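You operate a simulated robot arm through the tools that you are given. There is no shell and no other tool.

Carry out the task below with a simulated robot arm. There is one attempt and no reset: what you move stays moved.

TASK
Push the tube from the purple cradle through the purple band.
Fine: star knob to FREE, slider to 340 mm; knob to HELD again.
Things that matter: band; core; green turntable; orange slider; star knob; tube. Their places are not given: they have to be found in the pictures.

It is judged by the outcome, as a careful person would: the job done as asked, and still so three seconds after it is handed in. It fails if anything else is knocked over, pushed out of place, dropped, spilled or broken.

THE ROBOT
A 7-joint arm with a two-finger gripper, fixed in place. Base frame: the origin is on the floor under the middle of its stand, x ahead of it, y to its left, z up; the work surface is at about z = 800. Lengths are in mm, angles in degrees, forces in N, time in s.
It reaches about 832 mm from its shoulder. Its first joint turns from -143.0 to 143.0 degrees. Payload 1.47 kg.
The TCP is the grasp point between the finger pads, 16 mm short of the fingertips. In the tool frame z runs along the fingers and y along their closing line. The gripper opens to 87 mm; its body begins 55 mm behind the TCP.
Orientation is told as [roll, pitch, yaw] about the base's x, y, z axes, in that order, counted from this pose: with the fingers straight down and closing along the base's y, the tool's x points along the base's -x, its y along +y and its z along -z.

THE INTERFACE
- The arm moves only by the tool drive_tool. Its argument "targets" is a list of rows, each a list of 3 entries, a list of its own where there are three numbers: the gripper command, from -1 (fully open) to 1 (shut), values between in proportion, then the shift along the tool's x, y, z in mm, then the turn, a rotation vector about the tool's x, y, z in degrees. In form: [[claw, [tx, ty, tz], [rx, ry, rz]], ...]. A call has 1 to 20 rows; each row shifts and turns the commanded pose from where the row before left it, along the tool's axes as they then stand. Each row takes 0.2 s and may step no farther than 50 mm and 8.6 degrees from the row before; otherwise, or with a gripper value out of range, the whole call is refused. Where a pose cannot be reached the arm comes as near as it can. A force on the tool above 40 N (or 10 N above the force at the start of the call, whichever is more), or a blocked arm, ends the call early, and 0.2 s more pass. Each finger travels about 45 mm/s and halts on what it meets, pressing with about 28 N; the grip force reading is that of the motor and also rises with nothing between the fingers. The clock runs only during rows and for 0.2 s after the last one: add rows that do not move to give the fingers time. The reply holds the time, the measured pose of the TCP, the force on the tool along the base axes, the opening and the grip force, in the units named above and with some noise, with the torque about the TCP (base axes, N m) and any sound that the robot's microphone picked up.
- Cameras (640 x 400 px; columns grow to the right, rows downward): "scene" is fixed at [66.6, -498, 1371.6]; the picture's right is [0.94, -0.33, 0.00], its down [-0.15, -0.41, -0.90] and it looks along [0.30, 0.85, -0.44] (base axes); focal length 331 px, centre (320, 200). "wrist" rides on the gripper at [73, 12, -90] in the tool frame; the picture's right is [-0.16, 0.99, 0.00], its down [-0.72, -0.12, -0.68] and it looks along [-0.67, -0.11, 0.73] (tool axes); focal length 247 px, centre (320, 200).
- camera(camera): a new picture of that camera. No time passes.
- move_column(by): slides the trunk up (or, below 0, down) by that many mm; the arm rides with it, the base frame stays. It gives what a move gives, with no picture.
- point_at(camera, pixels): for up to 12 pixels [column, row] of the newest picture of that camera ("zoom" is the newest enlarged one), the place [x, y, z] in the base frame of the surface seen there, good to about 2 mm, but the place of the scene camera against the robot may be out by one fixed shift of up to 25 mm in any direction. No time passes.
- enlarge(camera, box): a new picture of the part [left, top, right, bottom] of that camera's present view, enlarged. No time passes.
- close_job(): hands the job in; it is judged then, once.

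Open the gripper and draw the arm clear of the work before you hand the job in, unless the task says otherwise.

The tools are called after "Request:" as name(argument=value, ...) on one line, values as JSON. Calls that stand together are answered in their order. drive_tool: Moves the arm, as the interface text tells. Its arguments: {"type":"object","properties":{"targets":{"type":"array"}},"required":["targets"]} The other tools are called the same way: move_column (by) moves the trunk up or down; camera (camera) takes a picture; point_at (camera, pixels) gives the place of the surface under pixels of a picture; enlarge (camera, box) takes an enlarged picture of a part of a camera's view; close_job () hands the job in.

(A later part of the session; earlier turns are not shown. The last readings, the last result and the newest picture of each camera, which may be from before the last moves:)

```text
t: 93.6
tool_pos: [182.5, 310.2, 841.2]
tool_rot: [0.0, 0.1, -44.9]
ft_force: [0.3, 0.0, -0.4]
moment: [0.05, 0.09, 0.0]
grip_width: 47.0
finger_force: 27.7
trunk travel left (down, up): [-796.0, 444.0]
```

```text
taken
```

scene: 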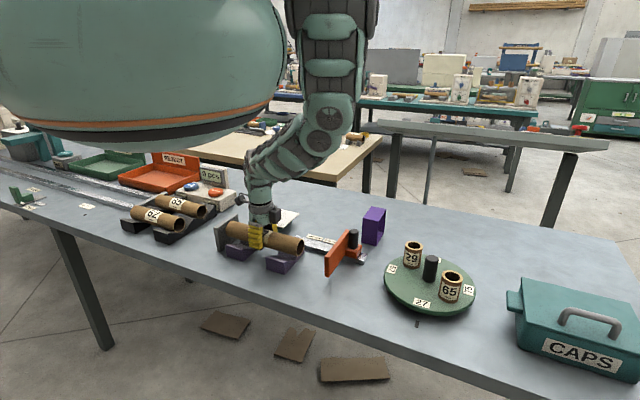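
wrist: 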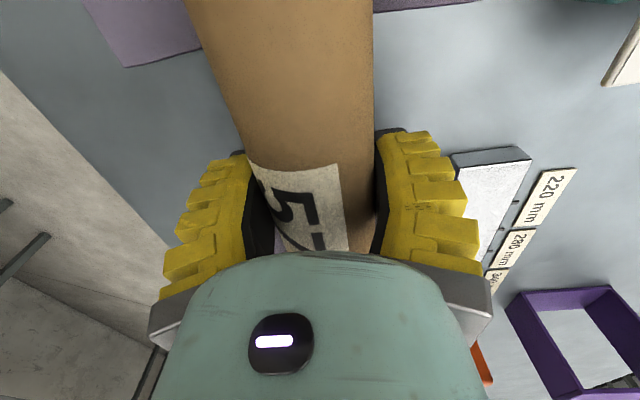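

The tool is 1.5 mm above the original rest height with no contact force. I lower 1.5 mm more, open the fingers, and slide the open gripper back 42 mm along the tube within the gap.

Request:
drive_tool(targets=[[0.5, [0, 0, 1.3], [0, 0, 0]], [0.5, [0, 0, 0], [0, 0, 0]], [0, [0, 0, 0], [0, 0, 0]], [-0.5, [0, 0, 0], [0, 0, 0]], [-1, [0, 0, 0], [0, 0, 0]], [-1, [0, 0, 0], [0, 0, 0]], [-1, [0, 0, 0], [0, 0, 0]]])

Request:
camera(camera="wrist")

```text
t: 95.2
tool_pos: [183.3, 310.8, 840.1]
tool_rot: [0.0, 0.0, -44.8]
ft_force: [-0.4, 0.3, -0.4]
moment: [0.01, -0.01, 0.04]
grip_width: 86.9
finger_force: 0.0
trunk travel left (down, up): [-796.0, 444.0]
```

```text
taken
```

wrist: 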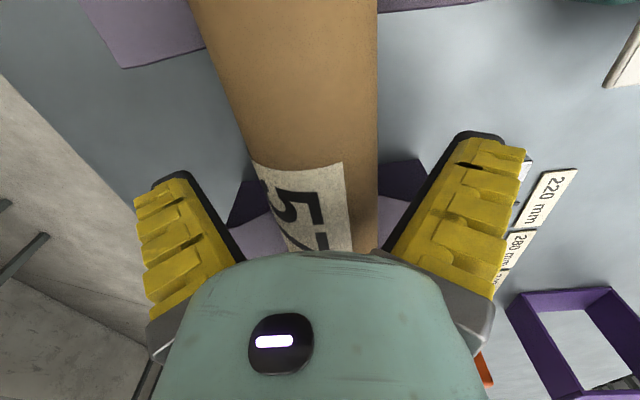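

The tube rests in the cradle again. I slide the open gripper back 42 mm (tool +x) and close on it there.

Request:
drive_tool(targets=[[-1, [10, 0, 0], [0, 0, 0]], [-1, [10, 0, 0], [0, 0, 0]], [-1, [11, 0, 0], [0, 0, 0]], [-1, [11, 0, 0], [0, 0, 0]], [-1, [0, 0, 0], [0, 0, 0]], [-0.4, [0, 0, 0], [0, 0, 0]], [0.2, [0, 0, 0], [0, 0, 0]], [0.5, [0, 0, 0], [0, 0, 0]], [0.5, [0, 0, 0], [0, 0, 0]], [0.5, [0, 0, 0], [0, 0, 0]]])

Request:
camera(camera="wrist")

```text
t: 97.4
tool_pos: [153.8, 340.5, 839.2]
tool_rot: [-0.1, 0.0, -45.1]
ft_force: [1.3, 0.3, 0.0]
moment: [-0.02, -0.04, 0.07]
grip_width: 46.9
finger_force: 28.2
trunk travel left (down, up): [-796.0, 444.0]
```

```text
taken
```

wrist: 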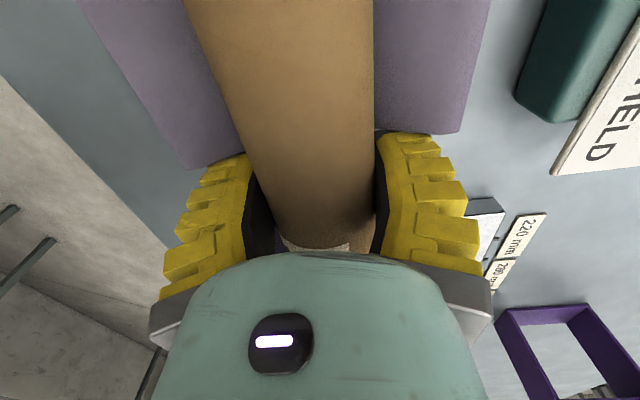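

The tube is gripped again. I repeat the shift: lift 20 mm, forward 41 mm, and lower onto the V blocks.

Request:
drive_tool(targets=[[0.5, [0, 0, -7], [0, 0, 0]], [0.5, [0, 0, -7], [0, 0, 0]], [0.5, [0, 0, -6], [0, 0, 0]], [0.5, [-10, 0, 0], [0, 0, 0]], [0.5, [-10, 0, 0], [0, 0, 0]], [0.5, [-10, 0, 0], [0, 0, 0]], [0.5, [-11, 0, 0], [0, 0, 0]], [0.5, [0, 0, 0], [0, 0, 0]], [0.5, [0, 0, 7], [0, 0, 0]], [0.5, [0, 0, 7], [0, 0, 0]], [0.5, [0, 0, 5], [0, 0, 0]], [0.5, [0, 0, 0], [0, 0, 0]]])

Request:
camera(camera="scene")

Request:
camera(camera="wrist")

```text
t: 100.0
tool_pos: [181.0, 311.2, 842.1]
tool_rot: [0.1, -0.1, -45.0]
ft_force: [-0.7, -0.2, -0.4]
moment: [0.02, 0.05, 0.02]
grip_width: 46.9
finger_force: 28.1
trunk travel left (down, up): [-796.0, 444.0]
```

```text
taken
```

scene: 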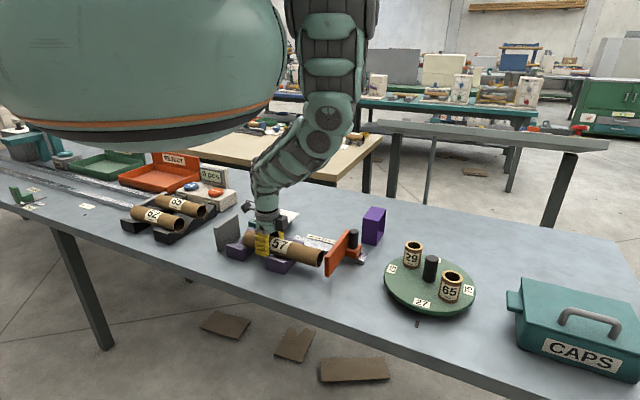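

```text
taken
```

wrist: 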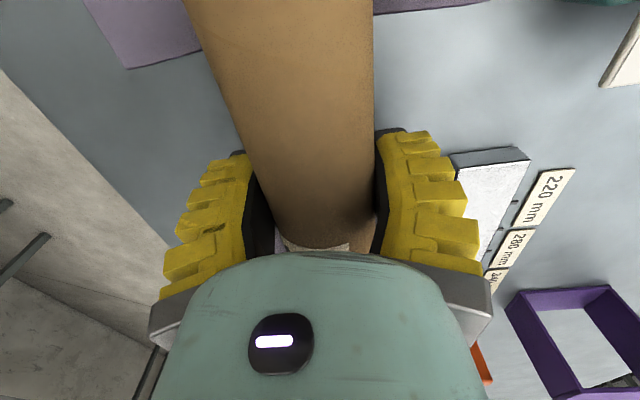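

The scene shows the tube forward of its first place, still short of the orange plate. I lower 1.3 mm more, release, and slide the gripper back 41 mm to re-grip near the rear end.

Request:
drive_tool(targets=[[0.5, [0, 0, 1.3], [0, 0, 0]], [0.5, [0, 0, 0], [0, 0, 0]], [0, [0, 0, 0], [0, 0, 0]], [-0.5, [0, 0, 0], [0, 0, 0]], [-1, [0, 0, 0], [0, 0, 0]], [-1, [0, 0, 0], [0, 0, 0]], [-1, [10, 0, 0], [0, 0, 0]], [-1, [10, 0, 0], [0, 0, 0]], [-1, [10, 0, 0], [0, 0, 0]], [-1, [11, 0, 0], [0, 0, 0]], [-1, [0, 0, 0], [0, 0, 0]]])

Request:
camera(camera="wrist")

Request:
camera(camera="scene")

```text
t: 102.4
tool_pos: [153.5, 340.8, 838.2]
tool_rot: [0.0, 0.2, -45.0]
ft_force: [-0.5, 0.6, 0.7]
moment: [0.0, -0.04, 0.01]
grip_width: 87.0
finger_force: 0.1
trunk travel left (down, up): [-796.0, 444.0]
```

```text
taken
```

wrist: 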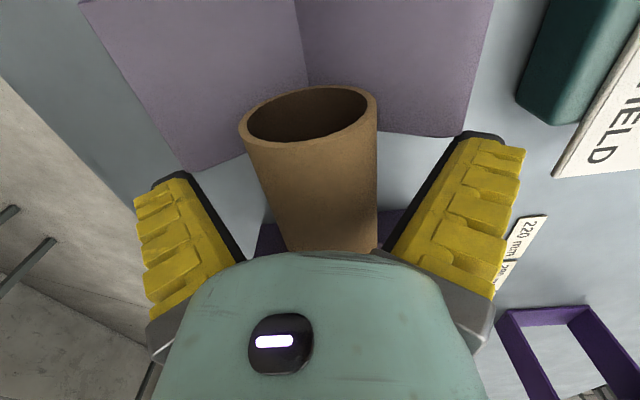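

```text
taken
```

scene: 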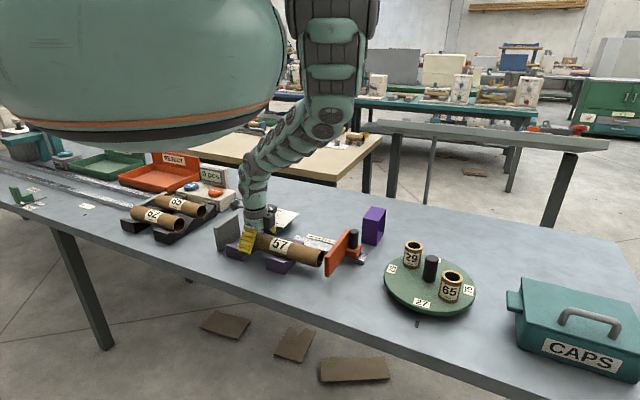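

The tube's open rear end is visible at (310,115). I measure its rim for diameter, axis and rear position.

Request:
enlarge(camera="wrist", box=[220, 70, 400, 190])

Request:
point_at(camera="wrist", pixels=[[243, 130], [375, 100], [312, 88], [318, 143], [300, 145], [340, 137], [262, 142], [365, 122]])

```text
3.33 times, centred on (310, 130) of wrist
```

zoom: 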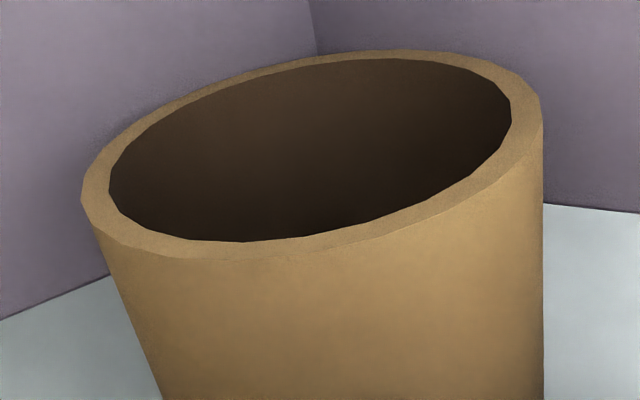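

```text
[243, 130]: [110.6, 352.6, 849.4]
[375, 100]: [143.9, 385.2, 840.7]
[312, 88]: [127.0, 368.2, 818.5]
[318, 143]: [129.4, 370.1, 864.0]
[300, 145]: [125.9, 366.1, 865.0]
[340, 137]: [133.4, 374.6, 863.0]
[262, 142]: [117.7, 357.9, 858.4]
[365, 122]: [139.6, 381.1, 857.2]
```

Rear end is at s≈−170.5, diameter ≈50, centre z≈841, v≈350.5. I raise 2 mm, grip 38 mm from the rear end, and lift 25 mm.

Request:
drive_tool(targets=[[-1, [0, 0.7, -2], [0, 0, 0]], [-0.4, [0, 0, 0], [0, 0, 0]], [0.2, [0, 0, 0], [0, 0, 0]], [0.5, [0, 0, 0], [0, 0, 0]], [0.6, [0, 0, 0], [0, 0, 0]], [0.6, [0, 0, 0], [0, 0, 0]], [0.6, [0, 0, -5], [0, 0, 0]], [0.6, [0, 0, -10], [0, 0, 0]], [0.6, [0, 0, -10], [0, 0, 0]], [0.6, [0, 0, 0], [0, 0, 0]]])

Request:
camera(camera="wrist")

Request:
enlarge(camera="scene", box=[200, 180, 400, 305])

```text
t: 104.6
tool_pos: [155.4, 340.8, 866.8]
tool_rot: [0.0, 0.1, -44.9]
ft_force: [0.1, -0.1, -0.9]
moment: [0.08, 0.0, 0.01]
grip_width: 46.7
finger_force: 28.3
trunk travel left (down, up): [-796.0, 444.0]
```

```text
taken
```

wrist: 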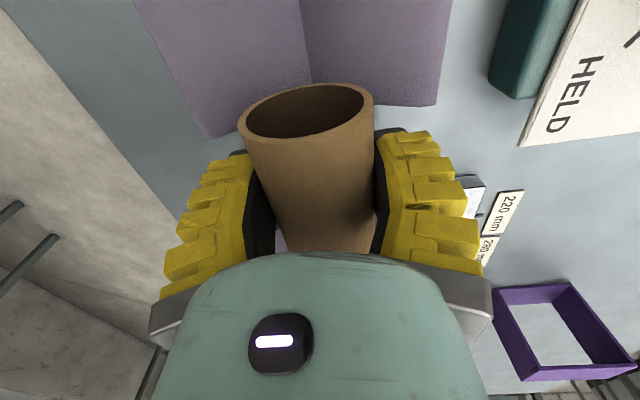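

```text
3.20 times, centred on (300, 242) of scene
```

zoom: 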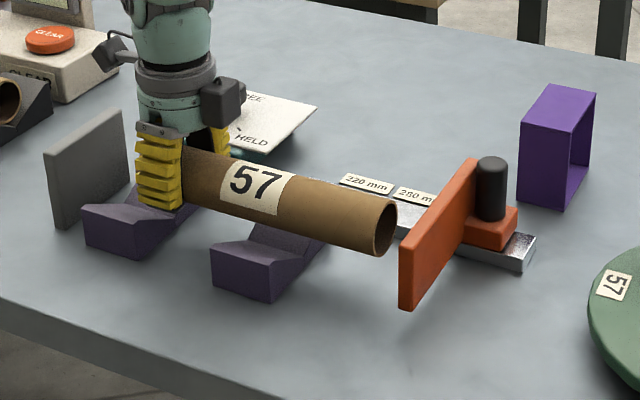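

The tube is held at its rear and looks level. I verify its slope by measuring ridge heights along it.

Request:
point_at(camera="zoom", pixels=[[200, 152], [290, 175], [330, 185], [385, 198], [392, 200], [378, 253], [385, 228], [395, 238]])

Request:
point_at(camera="wrist", pixels=[[310, 82], [310, 140], [240, 122], [373, 95], [310, 200], [330, 245], [300, 245]])

```text
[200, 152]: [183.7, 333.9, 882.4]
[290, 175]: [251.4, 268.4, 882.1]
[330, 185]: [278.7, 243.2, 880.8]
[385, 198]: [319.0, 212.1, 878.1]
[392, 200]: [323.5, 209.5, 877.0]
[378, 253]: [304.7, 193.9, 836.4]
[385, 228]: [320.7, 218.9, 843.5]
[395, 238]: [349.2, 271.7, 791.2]
```

```text
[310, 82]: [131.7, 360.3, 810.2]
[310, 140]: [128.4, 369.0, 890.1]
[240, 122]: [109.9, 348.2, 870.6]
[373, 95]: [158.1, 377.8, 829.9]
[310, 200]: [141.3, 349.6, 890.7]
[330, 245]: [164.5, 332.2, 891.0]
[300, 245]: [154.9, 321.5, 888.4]
```

The tube is level (ridge ~890–892 along its length). I lift it to z≈960, well above all objects, and carry it outward over the bench toward (283,396).

Request:
drive_tool(targets=[[0.6, [0, 0, -18], [0, 0, 0]], [0.6, [0, 0, -20], [0, 0, 0]], [0.6, [0, 0, -20], [0, 0, 0]], [0.6, [0, 0, -20], [0, 0, 0]], [0.6, [0, 0, -15], [0, 0, 0]], [0.6, [-6.5, 16, 0], [0, 0, 0]], [0.6, [-6.5, 16, 0], [0, 0, 0]], [0.6, [-6.5, 16, 0], [0, 0, 0]], [0.6, [-6.5, 16, 0], [0, 0, 0]], [0.6, [-6.5, 16, 0], [0, 0, 0]], [0.6, [-6.5, 16, 0], [0, 0, 0]], [0.6, [-6.5, 16, 0], [0, 0, 0]], [0.6, [-6.5, 16, 0], [0, 0, 0]], [0.6, [0, 0, 0], [0, 0, 0]]])

Request:
camera(camera="scene")

Request:
camera(camera="wrist")

```text
t: 107.6
tool_pos: [282.2, 395.9, 959.9]
tool_rot: [0.0, 0.0, -45.0]
ft_force: [0.2, 0.1, -1.2]
moment: [0.05, 0.05, -0.01]
grip_width: 46.6
finger_force: 28.2
trunk travel left (down, up): [-796.0, 444.0]
```

```text
taken
```

scene: 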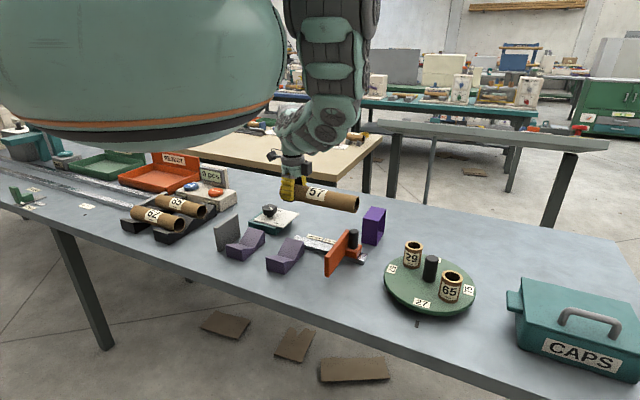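

```text
taken
```

wrist: 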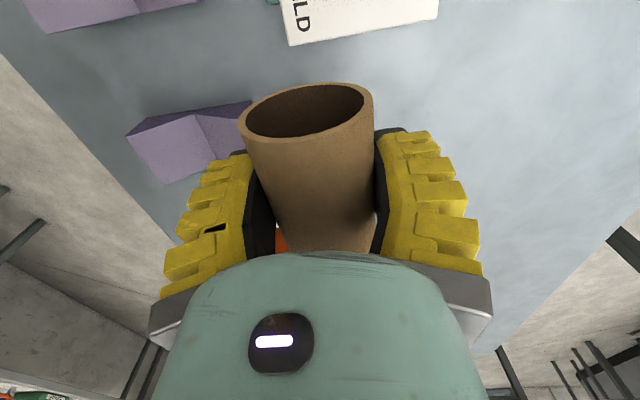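

The tube is high and level, cradle blocks and slider untouched. I raise and move outward a bit to gain room, so that the trunk can then be lowered.

Request:
drive_tool(targets=[[0.6, [0, 0, -18], [0, 0, 0]], [0.6, [0, 0, -18], [0, 0, 0]], [0.6, [0, 0, -18], [0, 0, 0]], [0.6, [0, 0, -18], [0, 0, 0]], [0.6, [0, 10, -5], [0, 0, 0]], [0.6, [0, 10, -5], [0, 0, 0]], [0.6, [0, 10, -5], [0, 0, 0]], [0.6, [0, 10, -5], [0, 0, 0]], [0.6, [0, 0, -18], [0, 0, 0]], [0.6, [0, 0, -18], [0, 0, 0]], [0.6, [0, 0, -18], [0, 0, 0]], [0.6, [0, 0, -18], [0, 0, 0]], [0.6, [0, 0, -18], [0, 0, 0]], [0.6, [0, 0, 0], [0, 0, 0]]])

```text
t: 110.6
tool_pos: [308.9, 425.2, 1123.5]
tool_rot: [0.0, 0.0, -45.0]
ft_force: [0.2, 0.5, -1.0]
moment: [0.03, 0.06, 0.01]
grip_width: 46.8
finger_force: 27.8
out of reach, approached as far as the arm can: row 12, 13
trunk travel left (down, up): [-796.0, 444.0]
```

The tool is at z 1123. I lower the trunk by 160 mm to bring the tube to about z 963.

Request:
move_column(by=-160)

Request:
camera(camera="scene")

Request:
camera(camera="wrist")

```text
t: 112.5
tool_pos: [310.7, 425.8, 962.9]
tool_rot: [0.0, 0.1, -45.0]
ft_force: [0.1, 0.4, -1.4]
moment: [0.05, 0.05, -0.01]
grip_width: 46.5
finger_force: 27.4
trunk travel left (down, up): [-636.0, 604.0]
```

```text
taken
```

scene: 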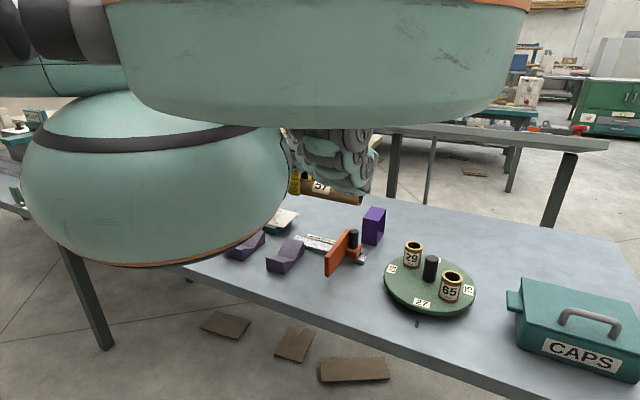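

```text
taken
```

wrist: 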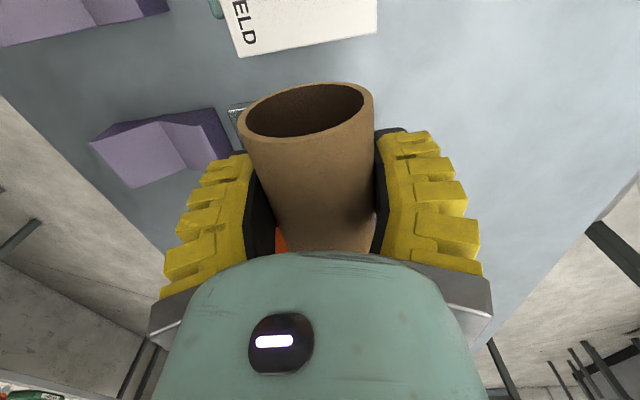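

The band at (374,226) and slider remain visible below the robot's disc. I move the tube outward (tool +y) toward the band's line at this height to test the reach.

Request:
drive_tool(targets=[[0.6, [0, 10.5, 0], [0, 0, 0]], [0.6, [0, 10.5, 0], [0, 0, 0]], [0.6, [0, 10.5, 0], [0, 0, 0]], [0.6, [0, 10.5, 0], [0, 0, 0]], [0.6, [0, 10.5, 0], [0, 0, 0]], [0.6, [0, 10.5, 0], [0, 0, 0]], [0.6, [0, 0, 0], [0, 0, 0]]])

```text
t: 114.0
tool_pos: [354.9, 471.1, 961.9]
tool_rot: [-0.1, 0.1, -44.8]
ft_force: [1.1, 0.5, -1.4]
moment: [0.03, 0.03, 0.02]
grip_width: 47.1
finger_force: 27.9
trunk travel left (down, up): [-636.0, 604.0]
```

Reach is fine even with a vertical tool: TCP (355,471) gives s≈−82, v≈584. I use the scene camera to compare tube front and band positions directly in one view.

Request:
camera(camera="scene")

Request:
enlarge(camera="scene", box=[300, 150, 440, 260])

Request:
camera(camera="wrist")

```text
taken
```

scene: 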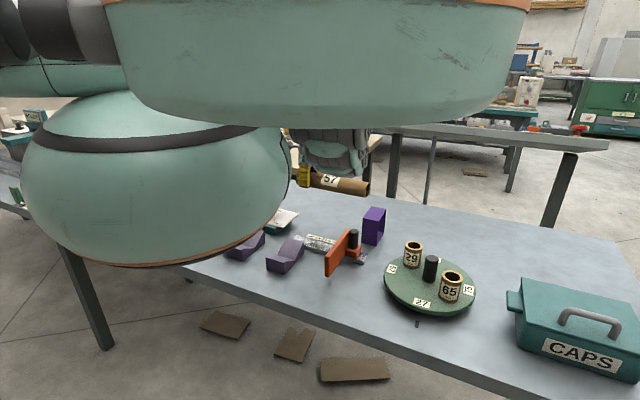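

```text
3.64 times, centred on (370, 205) of scene
```

zoom: 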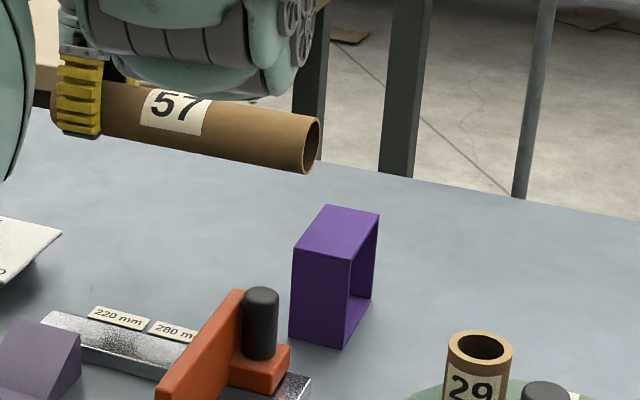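

```text
taken
```

wrist: 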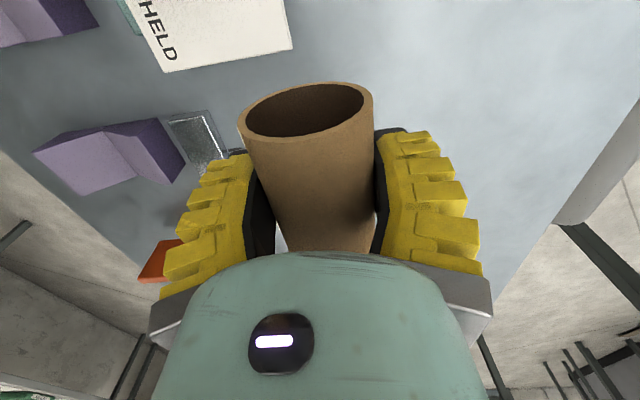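

I measure the band's corners and the tube's front rim and flank in this single zoom.

Request:
point_at(camera="zoom", pixels=[[328, 207], [377, 214], [346, 257], [295, 248], [291, 335], [340, 345], [349, 262], [375, 220], [368, 298], [318, 122], [309, 170], [304, 150]])

Request:
point_at(camera="zoom", pixels=[[280, 107], [240, 100], [130, 83], [270, 130], [150, 118], [290, 165], [313, 145], [348, 300], [360, 310], [310, 118]])

```text
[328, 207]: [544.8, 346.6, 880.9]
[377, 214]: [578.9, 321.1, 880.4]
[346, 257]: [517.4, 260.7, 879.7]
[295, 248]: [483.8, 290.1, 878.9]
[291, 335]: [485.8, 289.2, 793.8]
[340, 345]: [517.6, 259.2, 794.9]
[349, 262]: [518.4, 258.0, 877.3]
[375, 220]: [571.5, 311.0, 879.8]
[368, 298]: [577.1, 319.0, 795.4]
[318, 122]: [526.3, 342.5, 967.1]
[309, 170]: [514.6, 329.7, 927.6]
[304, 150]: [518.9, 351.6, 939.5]
```

```text
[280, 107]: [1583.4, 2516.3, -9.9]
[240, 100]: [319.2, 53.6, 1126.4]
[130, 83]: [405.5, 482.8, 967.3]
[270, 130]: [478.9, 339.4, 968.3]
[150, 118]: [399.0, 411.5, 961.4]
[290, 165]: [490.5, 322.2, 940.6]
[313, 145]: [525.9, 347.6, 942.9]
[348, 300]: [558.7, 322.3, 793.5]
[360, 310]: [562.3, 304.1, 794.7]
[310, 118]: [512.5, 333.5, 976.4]
```

In the scene frame the band spans s 138–183, v 548–633 (centre 591); the tube front is at s≈129, v≈597, so it's just short of the band and within the opening laterally. I lower it with the trunk (pure vertical motion) 60 mm first.

Request:
move_column(by=-60)

Request:
enlarge(camera="scene", box=[300, 150, 440, 260])

Request:
camera(camera="wrist")

```text
t: 115.0
tool_pos: [356.3, 471.2, 902.9]
tool_rot: [0.1, 0.0, -45.0]
ft_force: [0.0, 0.8, -1.8]
moment: [0.07, 0.01, 0.04]
grip_width: 46.5
finger_force: 28.1
trunk travel left (down, up): [-576.0, 664.0]
```

```text
3.64 times, centred on (370, 205) of scene
```

zoom: 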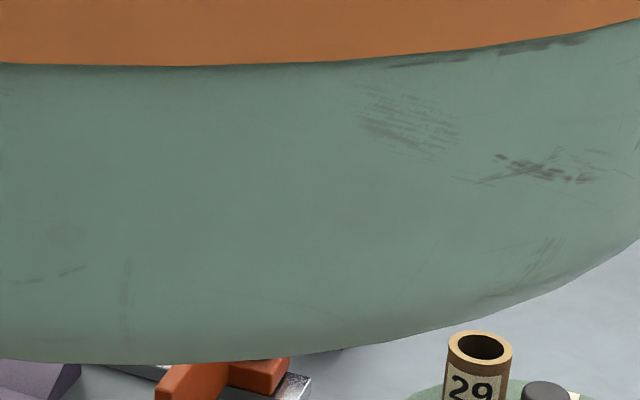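

```text
taken
```

wrist: 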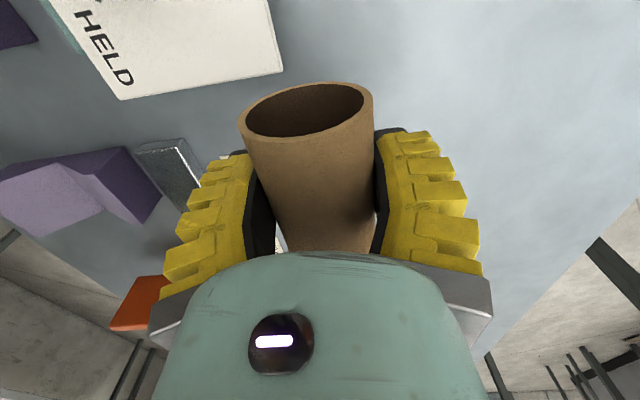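

The lowered disc hides the scene view, which I want for the insertion. I raise the trunk back 60 mm and will lower the tube with the arm instead.

Request:
move_column(by=60)

Request:
drive_tool(targets=[[0.6, [0, 0, 8], [0, 0, 0]], [0.6, [0, 0, 8], [0, 0, 0]], [0.6, [0, 0, 8], [0, 0, 0]], [0.6, [0, 0, 8], [0, 0, 0]], [0.6, [0, 0, 8], [0, 0, 0]], [0.6, [0, 0, 0], [0, 0, 0]]])

```text
t: 116.0
tool_pos: [354.8, 471.8, 961.8]
tool_rot: [-0.1, 0.0, -44.9]
ft_force: [-0.2, 0.0, 0.2]
moment: [0.09, 0.06, 0.0]
grip_width: 46.5
finger_force: 28.2
trunk travel left (down, up): [-636.0, 604.0]
```

```text
t: 117.5
tool_pos: [355.0, 470.7, 921.2]
tool_rot: [0.0, 0.0, -44.8]
ft_force: [0.6, 0.6, -1.0]
moment: [0.02, 0.02, 0.01]
grip_width: 46.5
finger_force: 29.1
trunk travel left (down, up): [-636.0, 604.0]
```

The arm follows down to z 921 without limit. I lower another 36 mm and look at the scene.

Request:
drive_tool(targets=[[0.6, [0, 0, 6], [0, 0, 0]], [0.6, [0, 0, 6], [0, 0, 0]], [0.6, [0, 0, 6], [0, 0, 0]], [0.6, [0, 0, 6], [0, 0, 0]], [0.6, [0, 0, 6], [0, 0, 0]], [0.6, [0, 0, 6], [0, 0, 0]], [0.6, [0, 0, 0], [0, 0, 0]]])

Request:
enlarge(camera="scene", box=[300, 150, 440, 260])

Request:
camera(camera="wrist")

```text
t: 119.0
tool_pos: [354.3, 470.9, 885.3]
tool_rot: [0.0, 0.1, -44.9]
ft_force: [0.7, 0.3, -1.3]
moment: [0.03, 0.04, 0.0]
grip_width: 46.4
finger_force: 27.6
trunk travel left (down, up): [-636.0, 604.0]
```

```text
3.64 times, centred on (370, 205) of scene
```

zoom: 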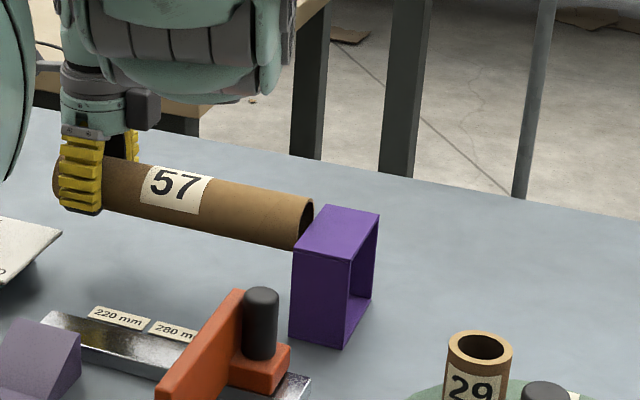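

```text
taken
```

wrist: 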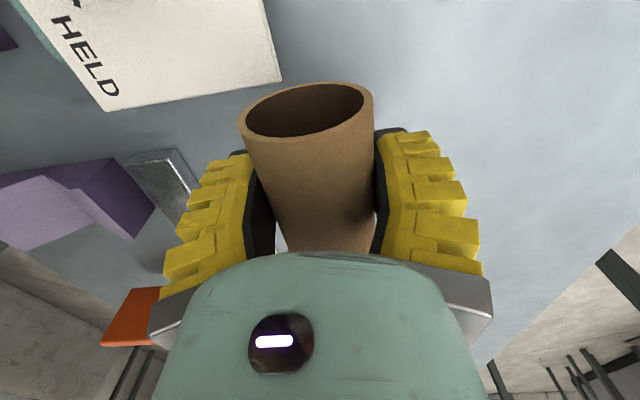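

The tube front is beside the band's entry at zoom (308,220). I measure the remaining gap and lateral offset before lowering the last 35 mm.

Request:
point_at(camera="zoom", pixels=[[300, 200], [309, 203], [296, 245], [304, 245], [296, 225], [250, 190], [180, 215], [120, 200], [328, 207], [294, 247], [310, 215]])

```text
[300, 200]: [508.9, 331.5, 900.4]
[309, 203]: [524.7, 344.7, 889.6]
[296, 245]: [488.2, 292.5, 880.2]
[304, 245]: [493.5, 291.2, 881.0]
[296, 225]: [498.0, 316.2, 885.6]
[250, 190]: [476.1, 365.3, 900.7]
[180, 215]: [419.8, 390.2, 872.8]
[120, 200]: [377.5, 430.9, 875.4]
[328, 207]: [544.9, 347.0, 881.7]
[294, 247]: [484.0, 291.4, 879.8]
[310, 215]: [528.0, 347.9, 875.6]
```

Gap to the band is about 11 mm and the tube is inside the opening's width (v 571–621 of 551–630). I lower 35 mm to z≈850.

Request:
drive_tool(targets=[[0.6, [0, 0, 6], [0, 0, 0]], [0.6, [0, 0, 6], [0, 0, 0]], [0.6, [0, 0, 6], [0, 0, 0]], [0.6, [0, 0, 6], [0, 0, 0]], [0.6, [0, 0, 6], [0, 0, 0]], [0.6, [0, 0, 5], [0, 0, 0]], [0.6, [0, 0, 0], [0, 0, 0]]])

Request:
enlarge(camera="scene", box=[300, 150, 440, 260])

Request:
camera(camera="wrist")

```text
t: 120.7
tool_pos: [355.3, 471.6, 852.3]
tool_rot: [0.3, 0.1, -45.0]
ft_force: [1.0, 2.0, 3.7]
moment: [0.11, 0.17, -0.1]
grip_width: 47.1
finger_force: 28.0
trunk travel left (down, up): [-636.0, 604.0]
```

```text
3.64 times, centred on (370, 205) of scene
```

zoom: 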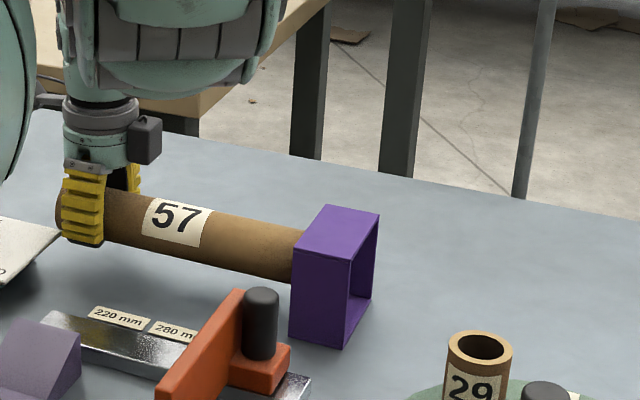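

```text
taken
```

wrist: 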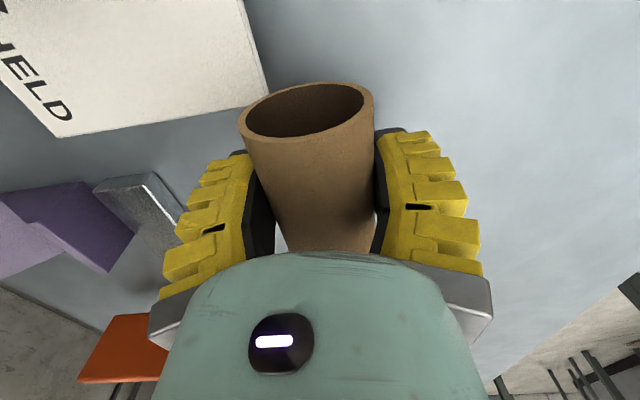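

The force (+3.7 N up with torque) fits the tube's rear underside just touching the knob plate's corner. I immediately lift 5 mm to clear it.

Request:
drive_tool(targets=[[0.6, [0, 0, -5], [0, 0, 0]], [0.6, [0, 0, 0], [0, 0, 0]]])

Request:
camera(camera="wrist")

Request:
point_at(camera="wrist", pixels=[[245, 80], [260, 70], [230, 100], [240, 128], [243, 135], [255, 136], [310, 140], [373, 100]])

```text
t: 121.2
tool_pos: [354.4, 470.4, 856.3]
tool_rot: [0.1, -0.1, -44.9]
ft_force: [-0.2, 0.8, -0.1]
moment: [0.04, 0.02, -0.02]
grip_width: 46.4
finger_force: 28.0
trunk travel left (down, up): [-636.0, 604.0]
```

```text
taken
```

wrist: 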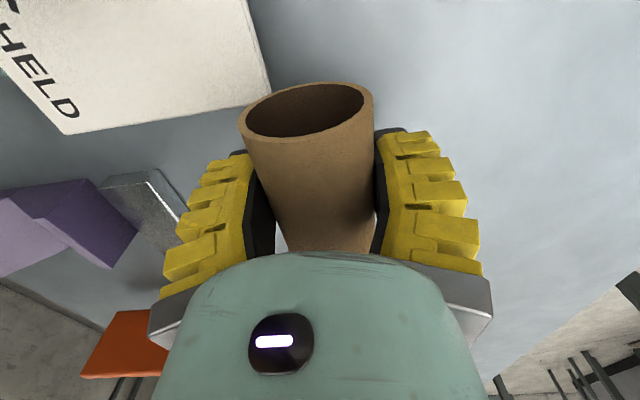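

```text
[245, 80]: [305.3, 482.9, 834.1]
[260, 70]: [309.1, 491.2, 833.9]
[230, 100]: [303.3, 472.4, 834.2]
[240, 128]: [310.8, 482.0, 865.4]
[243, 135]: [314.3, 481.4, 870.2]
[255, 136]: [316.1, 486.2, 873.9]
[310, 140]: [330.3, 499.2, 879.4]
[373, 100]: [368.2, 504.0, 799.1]
```

Contact is gone (force ≈0). I move 9 mm forward so the tube's rear clears the plate edge (s≈−119.6), then lower 7 mm and shift 4 mm toward the band's centre line.

Request:
drive_tool(targets=[[0.6, [-4.5, 0, 0], [0, 0, 0]], [0.6, [-4.5, 0, 0], [0, 0, 0]], [0.6, [0, 0, 0], [0, 0, 0]], [0.6, [0, -2, 3.5], [0, 0, 0]], [0.6, [0, -2, 3.5], [0, 0, 0]], [0.6, [0, 0, 0], [0, 0, 0]]])

Request:
enlarge(camera="scene", box=[320, 180, 420, 260])

Request:
camera(camera="wrist")

```text
t: 122.7
tool_pos: [358.8, 462.6, 849.4]
tool_rot: [0.0, 0.0, -45.1]
ft_force: [-1.1, -0.5, -1.4]
moment: [-0.02, 0.02, -0.01]
grip_width: 46.8
finger_force: 27.7
trunk travel left (down, up): [-636.0, 604.0]
```

```text
5.00 times, centred on (370, 220) of scene
```

zoom: 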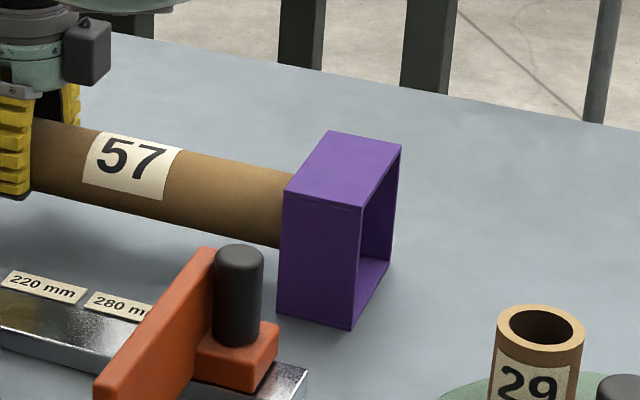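

```text
taken
```

wrist: 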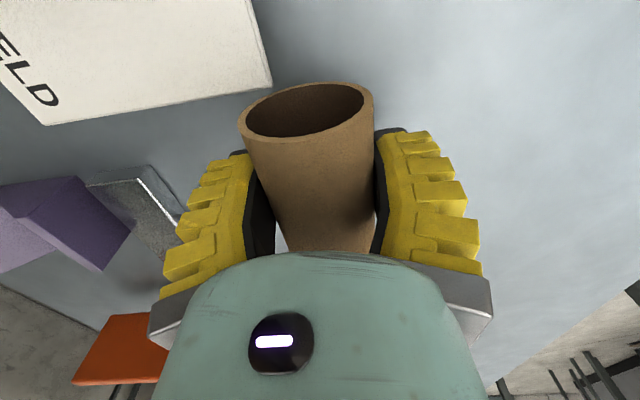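

The tube front is right at the band's near face with v≈581 (band centre ≈579). I push forward 40 mm in small steps, watching forces.

Request:
drive_tool(targets=[[0.6, [-8, 0, 0], [0, 0, 0]], [0.6, [-8, 0, 0], [0, 0, 0]], [0.6, [-8, 0, 0], [0, 0, 0]], [0.6, [-8, 0, 0], [0, 0, 0]], [0.6, [-8, 0, 0], [0, 0, 0]], [0.6, [0, 0, 0], [0, 0, 0]]])

Request:
enlarge(camera="scene", box=[320, 180, 420, 260])

```text
t: 124.0
tool_pos: [388.7, 433.1, 849.7]
tool_rot: [0.1, -0.1, -45.0]
ft_force: [-0.6, 0.4, 0.1]
moment: [0.05, 0.03, -0.01]
grip_width: 46.6
finger_force: 27.2
trunk travel left (down, up): [-636.0, 604.0]
```

```text
5.00 times, centred on (370, 220) of scene
```

zoom: 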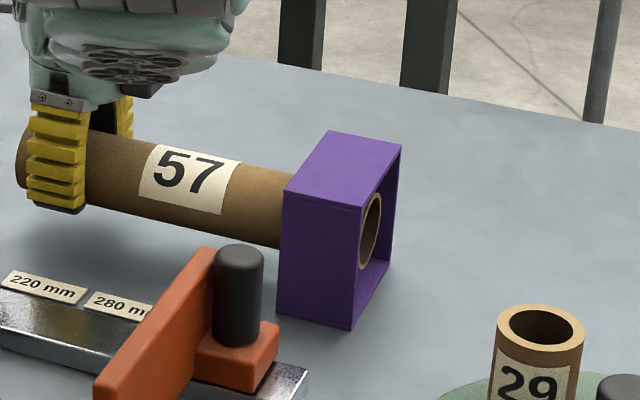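

The tube front shows inside the band at zoom (372,230), centred, and the band hasn't moved. Before pushing on I check the gripper's front parts (a dark box on its forward side) against the band's top.

Request:
enlarge(camera="scene", box=[300, 150, 400, 230])

Request:
camera(camera="scene")

```text
5.00 times, centred on (350, 190) of scene
```

zoom: 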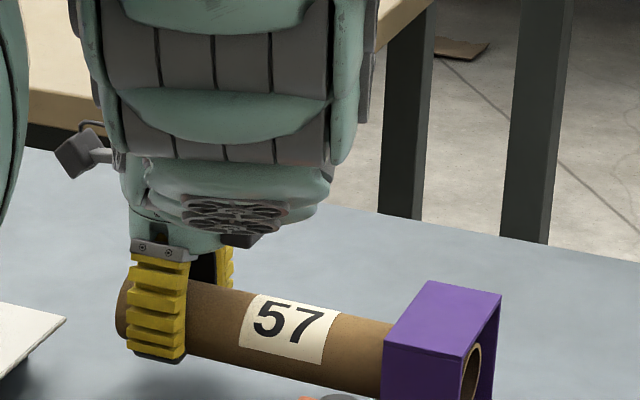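

```text
taken
```

scene: 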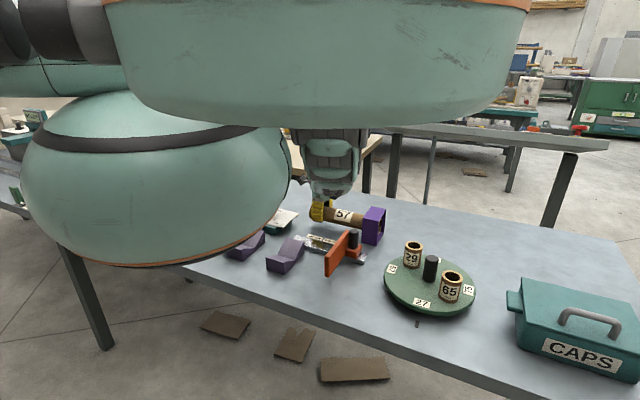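

I measure these gripper/forearm parts' positions.

Request:
point_at(camera="zoom", pixels=[[240, 241], [235, 215], [300, 190], [325, 150], [155, 252], [180, 250], [155, 300], [200, 240], [280, 170], [320, 190]])

```text
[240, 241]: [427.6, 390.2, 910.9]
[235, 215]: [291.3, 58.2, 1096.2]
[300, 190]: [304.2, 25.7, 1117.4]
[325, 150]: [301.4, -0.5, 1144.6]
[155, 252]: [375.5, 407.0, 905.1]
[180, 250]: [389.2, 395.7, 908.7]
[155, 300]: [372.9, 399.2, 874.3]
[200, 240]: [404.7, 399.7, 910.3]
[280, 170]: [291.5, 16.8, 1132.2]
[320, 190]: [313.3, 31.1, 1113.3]
```

The dark box's underside is ~70 mm above the TCP, so it stays ≥10 mm above the band's top. I push 56 mm more.

Request:
drive_tool(targets=[[0.6, [-8, 0, 0], [0, 0, 0]], [0.6, [-8, 0, 0], [0, 0, 0]], [0.6, [-8, 0, 0], [0, 0, 0]], [0.6, [-8, 0, 0], [0, 0, 0]], [0.6, [-8, 0, 0], [0, 0, 0]], [0.6, [-8, 0, 0], [0, 0, 0]], [0.6, [-8, 0, 0], [0, 0, 0]], [0.6, [0, 0, 0], [0, 0, 0]]])

Request:
enlarge(camera="scene", box=[310, 180, 430, 276])

Request:
camera(camera="wrist")

```text
t: 125.8
tool_pos: [426.4, 393.3, 848.8]
tool_rot: [0.1, 0.0, -45.1]
ft_force: [0.0, -0.4, 0.0]
moment: [0.07, 0.03, 0.02]
grip_width: 46.9
finger_force: 28.3
trunk travel left (down, up): [-636.0, 604.0]
```

```text
4.17 times, centred on (370, 228) of scene
```

zoom: 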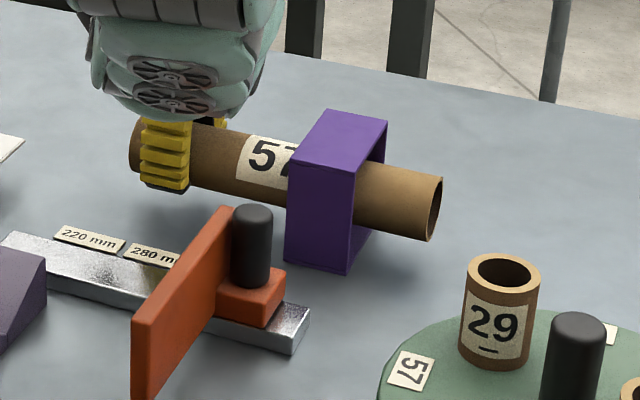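

```text
taken
```

wrist: 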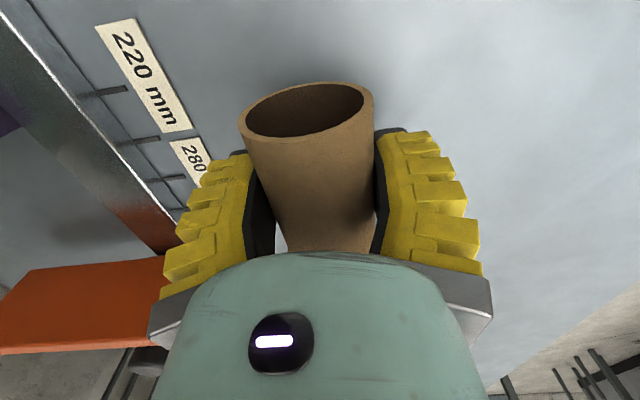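

The tube now sticks out beyond the band at zoom (435,205), with no forces. I push the last 56 mm to bring its middle just past the band.

Request:
drive_tool(targets=[[0.6, [-8, 0, 0], [0, 0, 0]], [0.6, [-8, 0, 0], [0, 0, 0]], [0.6, [-8, 0, 0], [0, 0, 0]], [0.6, [-8, 0, 0], [0, 0, 0]], [0.6, [-8, 0, 0], [0, 0, 0]], [0.6, [-8, 0, 0], [0, 0, 0]], [0.6, [-8, 0, 0], [0, 0, 0]], [0.6, [0, 0, 0], [0, 0, 0]]])

Request:
enlarge(camera="scene", box=[310, 180, 430, 276])

Request:
camera(camera="wrist")

```text
t: 127.7
tool_pos: [464.5, 353.6, 848.0]
tool_rot: [-0.1, 0.0, -44.9]
ft_force: [-0.6, 1.4, -0.8]
moment: [0.04, 0.07, 0.03]
grip_width: 46.4
finger_force: 28.1
trunk travel left (down, up): [-636.0, 604.0]
```

```text
4.17 times, centred on (370, 228) of scene
```

zoom: 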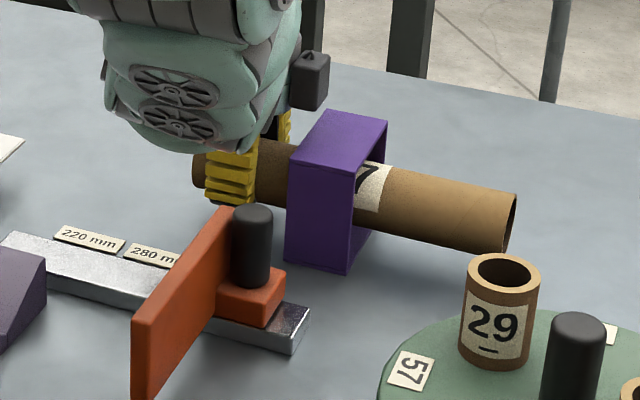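

```text
taken
```

wrist: 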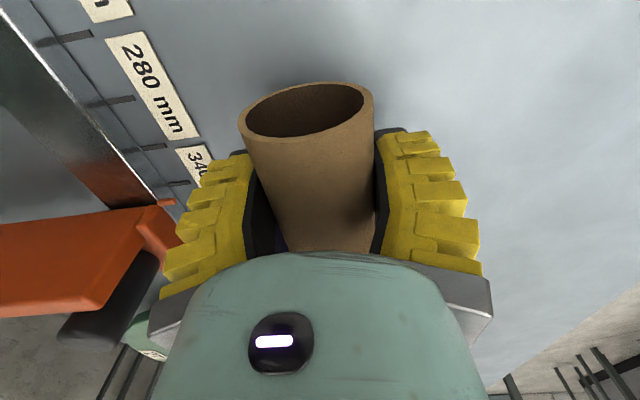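

The tube's middle is ~8 mm past the band's centre. Before lowering onto the band's floor I check the dark box's clearance over the band's top edge.

Request:
point_at(camera="zoom", pixels=[[300, 104], [318, 108], [327, 100], [322, 60], [298, 145], [328, 113], [330, 245], [505, 215], [510, 245], [495, 250]])

```text
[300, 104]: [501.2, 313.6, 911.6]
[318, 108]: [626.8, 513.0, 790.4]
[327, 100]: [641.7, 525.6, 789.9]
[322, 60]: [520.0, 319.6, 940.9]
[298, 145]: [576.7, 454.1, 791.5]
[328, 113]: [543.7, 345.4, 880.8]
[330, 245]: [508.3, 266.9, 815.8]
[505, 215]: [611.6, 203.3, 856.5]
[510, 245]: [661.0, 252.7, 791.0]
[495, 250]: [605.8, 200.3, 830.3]
```

The box's underside is 31 mm above the band's top, so lowering ~19 mm leaves ~12 mm. I lower 15 mm gently first.

Request:
drive_tool(targets=[[0.6, [0, 0, 3], [0, 0, 0]], [0.6, [0, 0, 3], [0, 0, 0]], [0.6, [0, 0, 3], [0, 0, 0]], [0.6, [0, 0, 3], [0, 0, 0]], [0.6, [0, 0, 3], [0, 0, 0]], [0.6, [0, 0, 0], [0, 0, 0]]])

Request:
enlarge(camera="scene", box=[340, 180, 440, 260])

```text
t: 129.1
tool_pos: [466.6, 354.3, 834.2]
tool_rot: [0.1, 0.0, -45.0]
ft_force: [0.0, -0.4, -0.8]
moment: [0.02, 0.04, 0.02]
grip_width: 46.7
finger_force: 28.4
trunk travel left (down, up): [-636.0, 604.0]
```

```text
5.00 times, centred on (390, 220) of scene
```

zoom: 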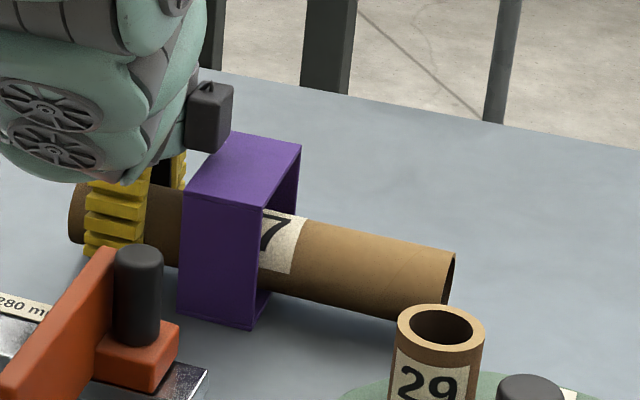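

No contact yet at z≈833. I lower 1 mm at a time for 4 mm, looking for the touch on the band floor.

Request:
drive_tool(targets=[[0.6, [0, 0, 1], [0, 0, 0]], [0.6, [0, 0, 1], [0, 0, 0]], [0.6, [0, 0, 1], [0, 0, 0]], [0.6, [0, 0, 1], [0, 0, 0]], [0.6, [0, 0, 0], [0, 0, 0]]])

```text
t: 130.2
tool_pos: [465.6, 354.0, 829.7]
tool_rot: [0.0, -0.1, -45.1]
ft_force: [0.6, -1.3, -0.4]
moment: [0.03, 0.02, 0.02]
grip_width: 46.3
finger_force: 28.7
trunk travel left (down, up): [-636.0, 604.0]
```

Still no contact force. I continue 1 mm steps for 3 mm more.

Request:
drive_tool(targets=[[0.6, [0, 0, 1], [0, 0, 0]], [0.6, [0, 0, 1], [0, 0, 0]], [0.6, [0, 0, 0], [0, 0, 0]]])

Request:
camera(camera="wrist")

Request:
enlarge(camera="scene", box=[340, 180, 440, 260])

```text
t: 131.1
tool_pos: [467.7, 354.9, 828.9]
tool_rot: [0.1, -0.1, -45.1]
ft_force: [-3.1, -0.1, 5.9]
moment: [-0.4, -0.36, -0.14]
grip_width: 47.2
finger_force: 28.1
trunk travel left (down, up): [-636.0, 604.0]
```

```text
taken
```

wrist: 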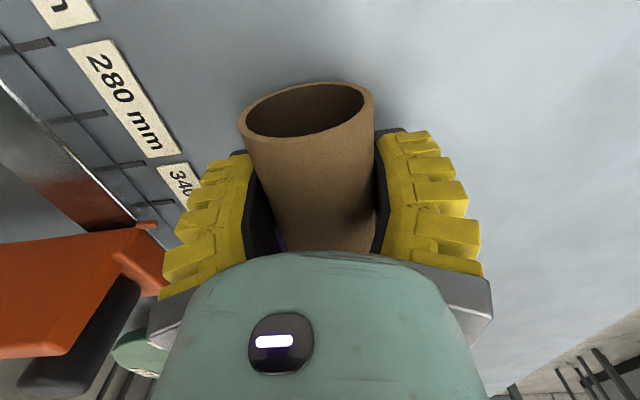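

```text
5.00 times, centred on (390, 220) of scene
```

zoom: 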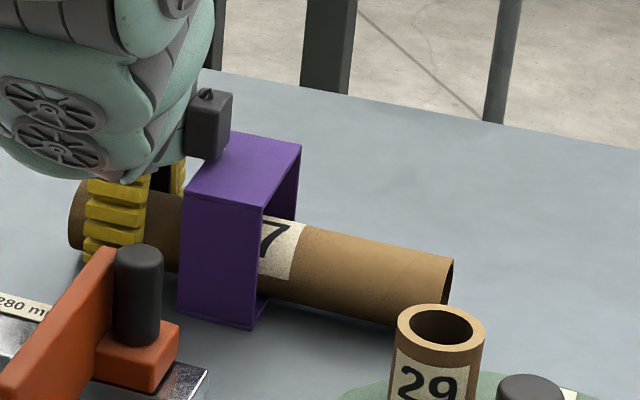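

Contact: +5.9 N at about 91 mm ahead, i.e. on the band's floor at its exit side. I ease up 0.8 mm and open the fingers gently to leave the tube resting in the band.

Request:
drive_tool(targets=[[0.6, [0, 0, -0.8], [0, 0, 0]], [0.3, [0, 0, 0], [0, 0, 0]], [0, [0, 0, 0], [0, 0, 0]], [-0.2, [0, 0, 0], [0, 0, 0]], [-0.5, [0, 0, 0], [0, 0, 0]], [-0.8, [0, 0, 0], [0, 0, 0]], [-1, [0, 0, 0], [0, 0, 0]], [-1, [0, 0, 0], [0, 0, 0]]])

Request:
camera(camera="wrist")

Request:
enlarge(camera="scene", box=[340, 180, 440, 260])

```text
t: 132.8
tool_pos: [467.2, 353.9, 828.2]
tool_rot: [-0.1, 0.0, -44.9]
ft_force: [0.2, 0.4, -0.8]
moment: [0.0, 0.01, -0.02]
grip_width: 87.1
finger_force: 0.0
trunk travel left (down, up): [-636.0, 604.0]
```

```text
taken
```

wrist: 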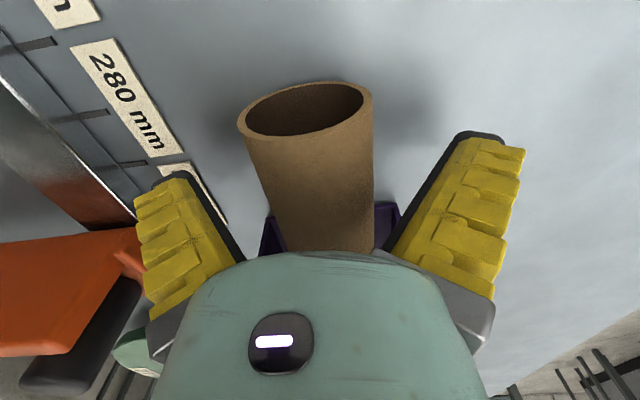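

```text
5.00 times, centred on (390, 220) of scene
```

zoom: 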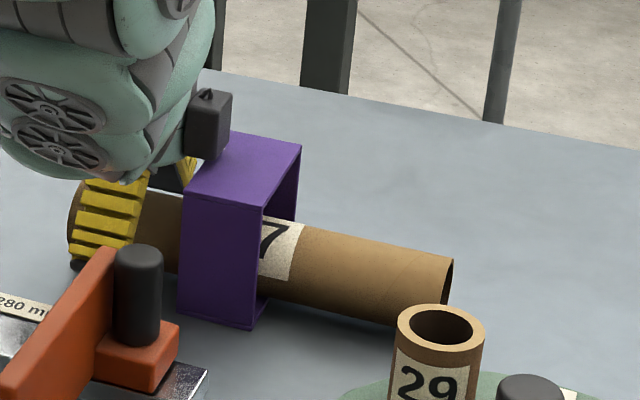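

The tube rests in the band undisturbed. I rise straight up 120 mm with the trunk, which is purely vertical, and check.

Request:
move_column(by=120)

Request:
camera(camera="scene")

Request:
camera(camera="wrist")

Request:
enlarge(camera="scene", box=[300, 180, 460, 300])

```text
t: 134.3
tool_pos: [466.0, 354.4, 947.8]
tool_rot: [0.0, 0.1, -44.9]
ft_force: [-0.2, 0.2, 0.1]
moment: [0.02, 0.0, 0.01]
grip_width: 87.1
finger_force: 0.1
trunk travel left (down, up): [-756.0, 484.0]
```

```text
taken
```

scene: 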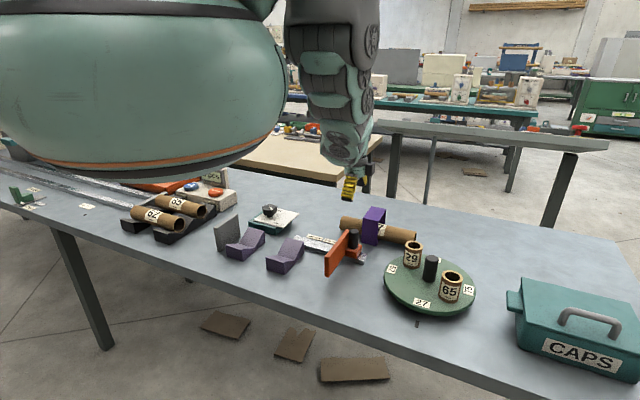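

```text
taken
```

wrist: 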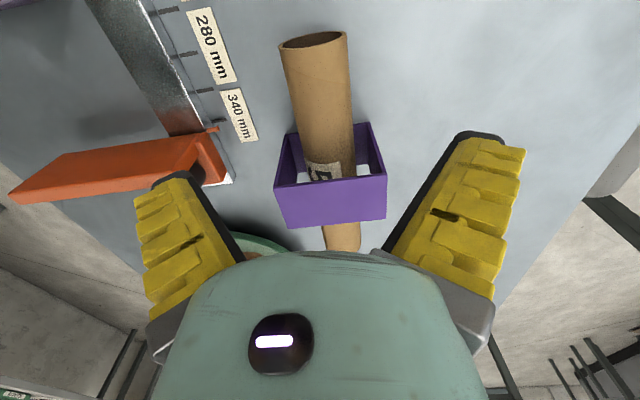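

```text
3.33 times, centred on (380, 240) of scene
```

zoom: 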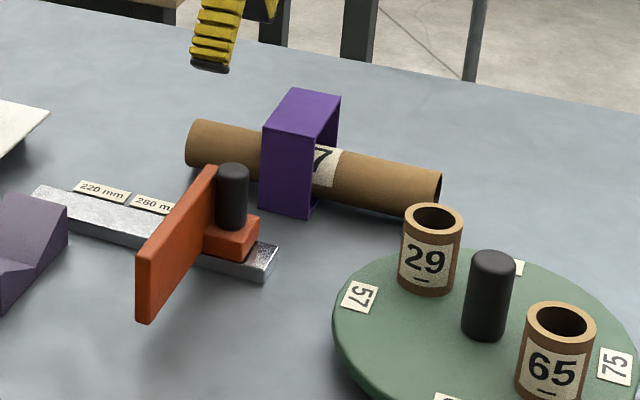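

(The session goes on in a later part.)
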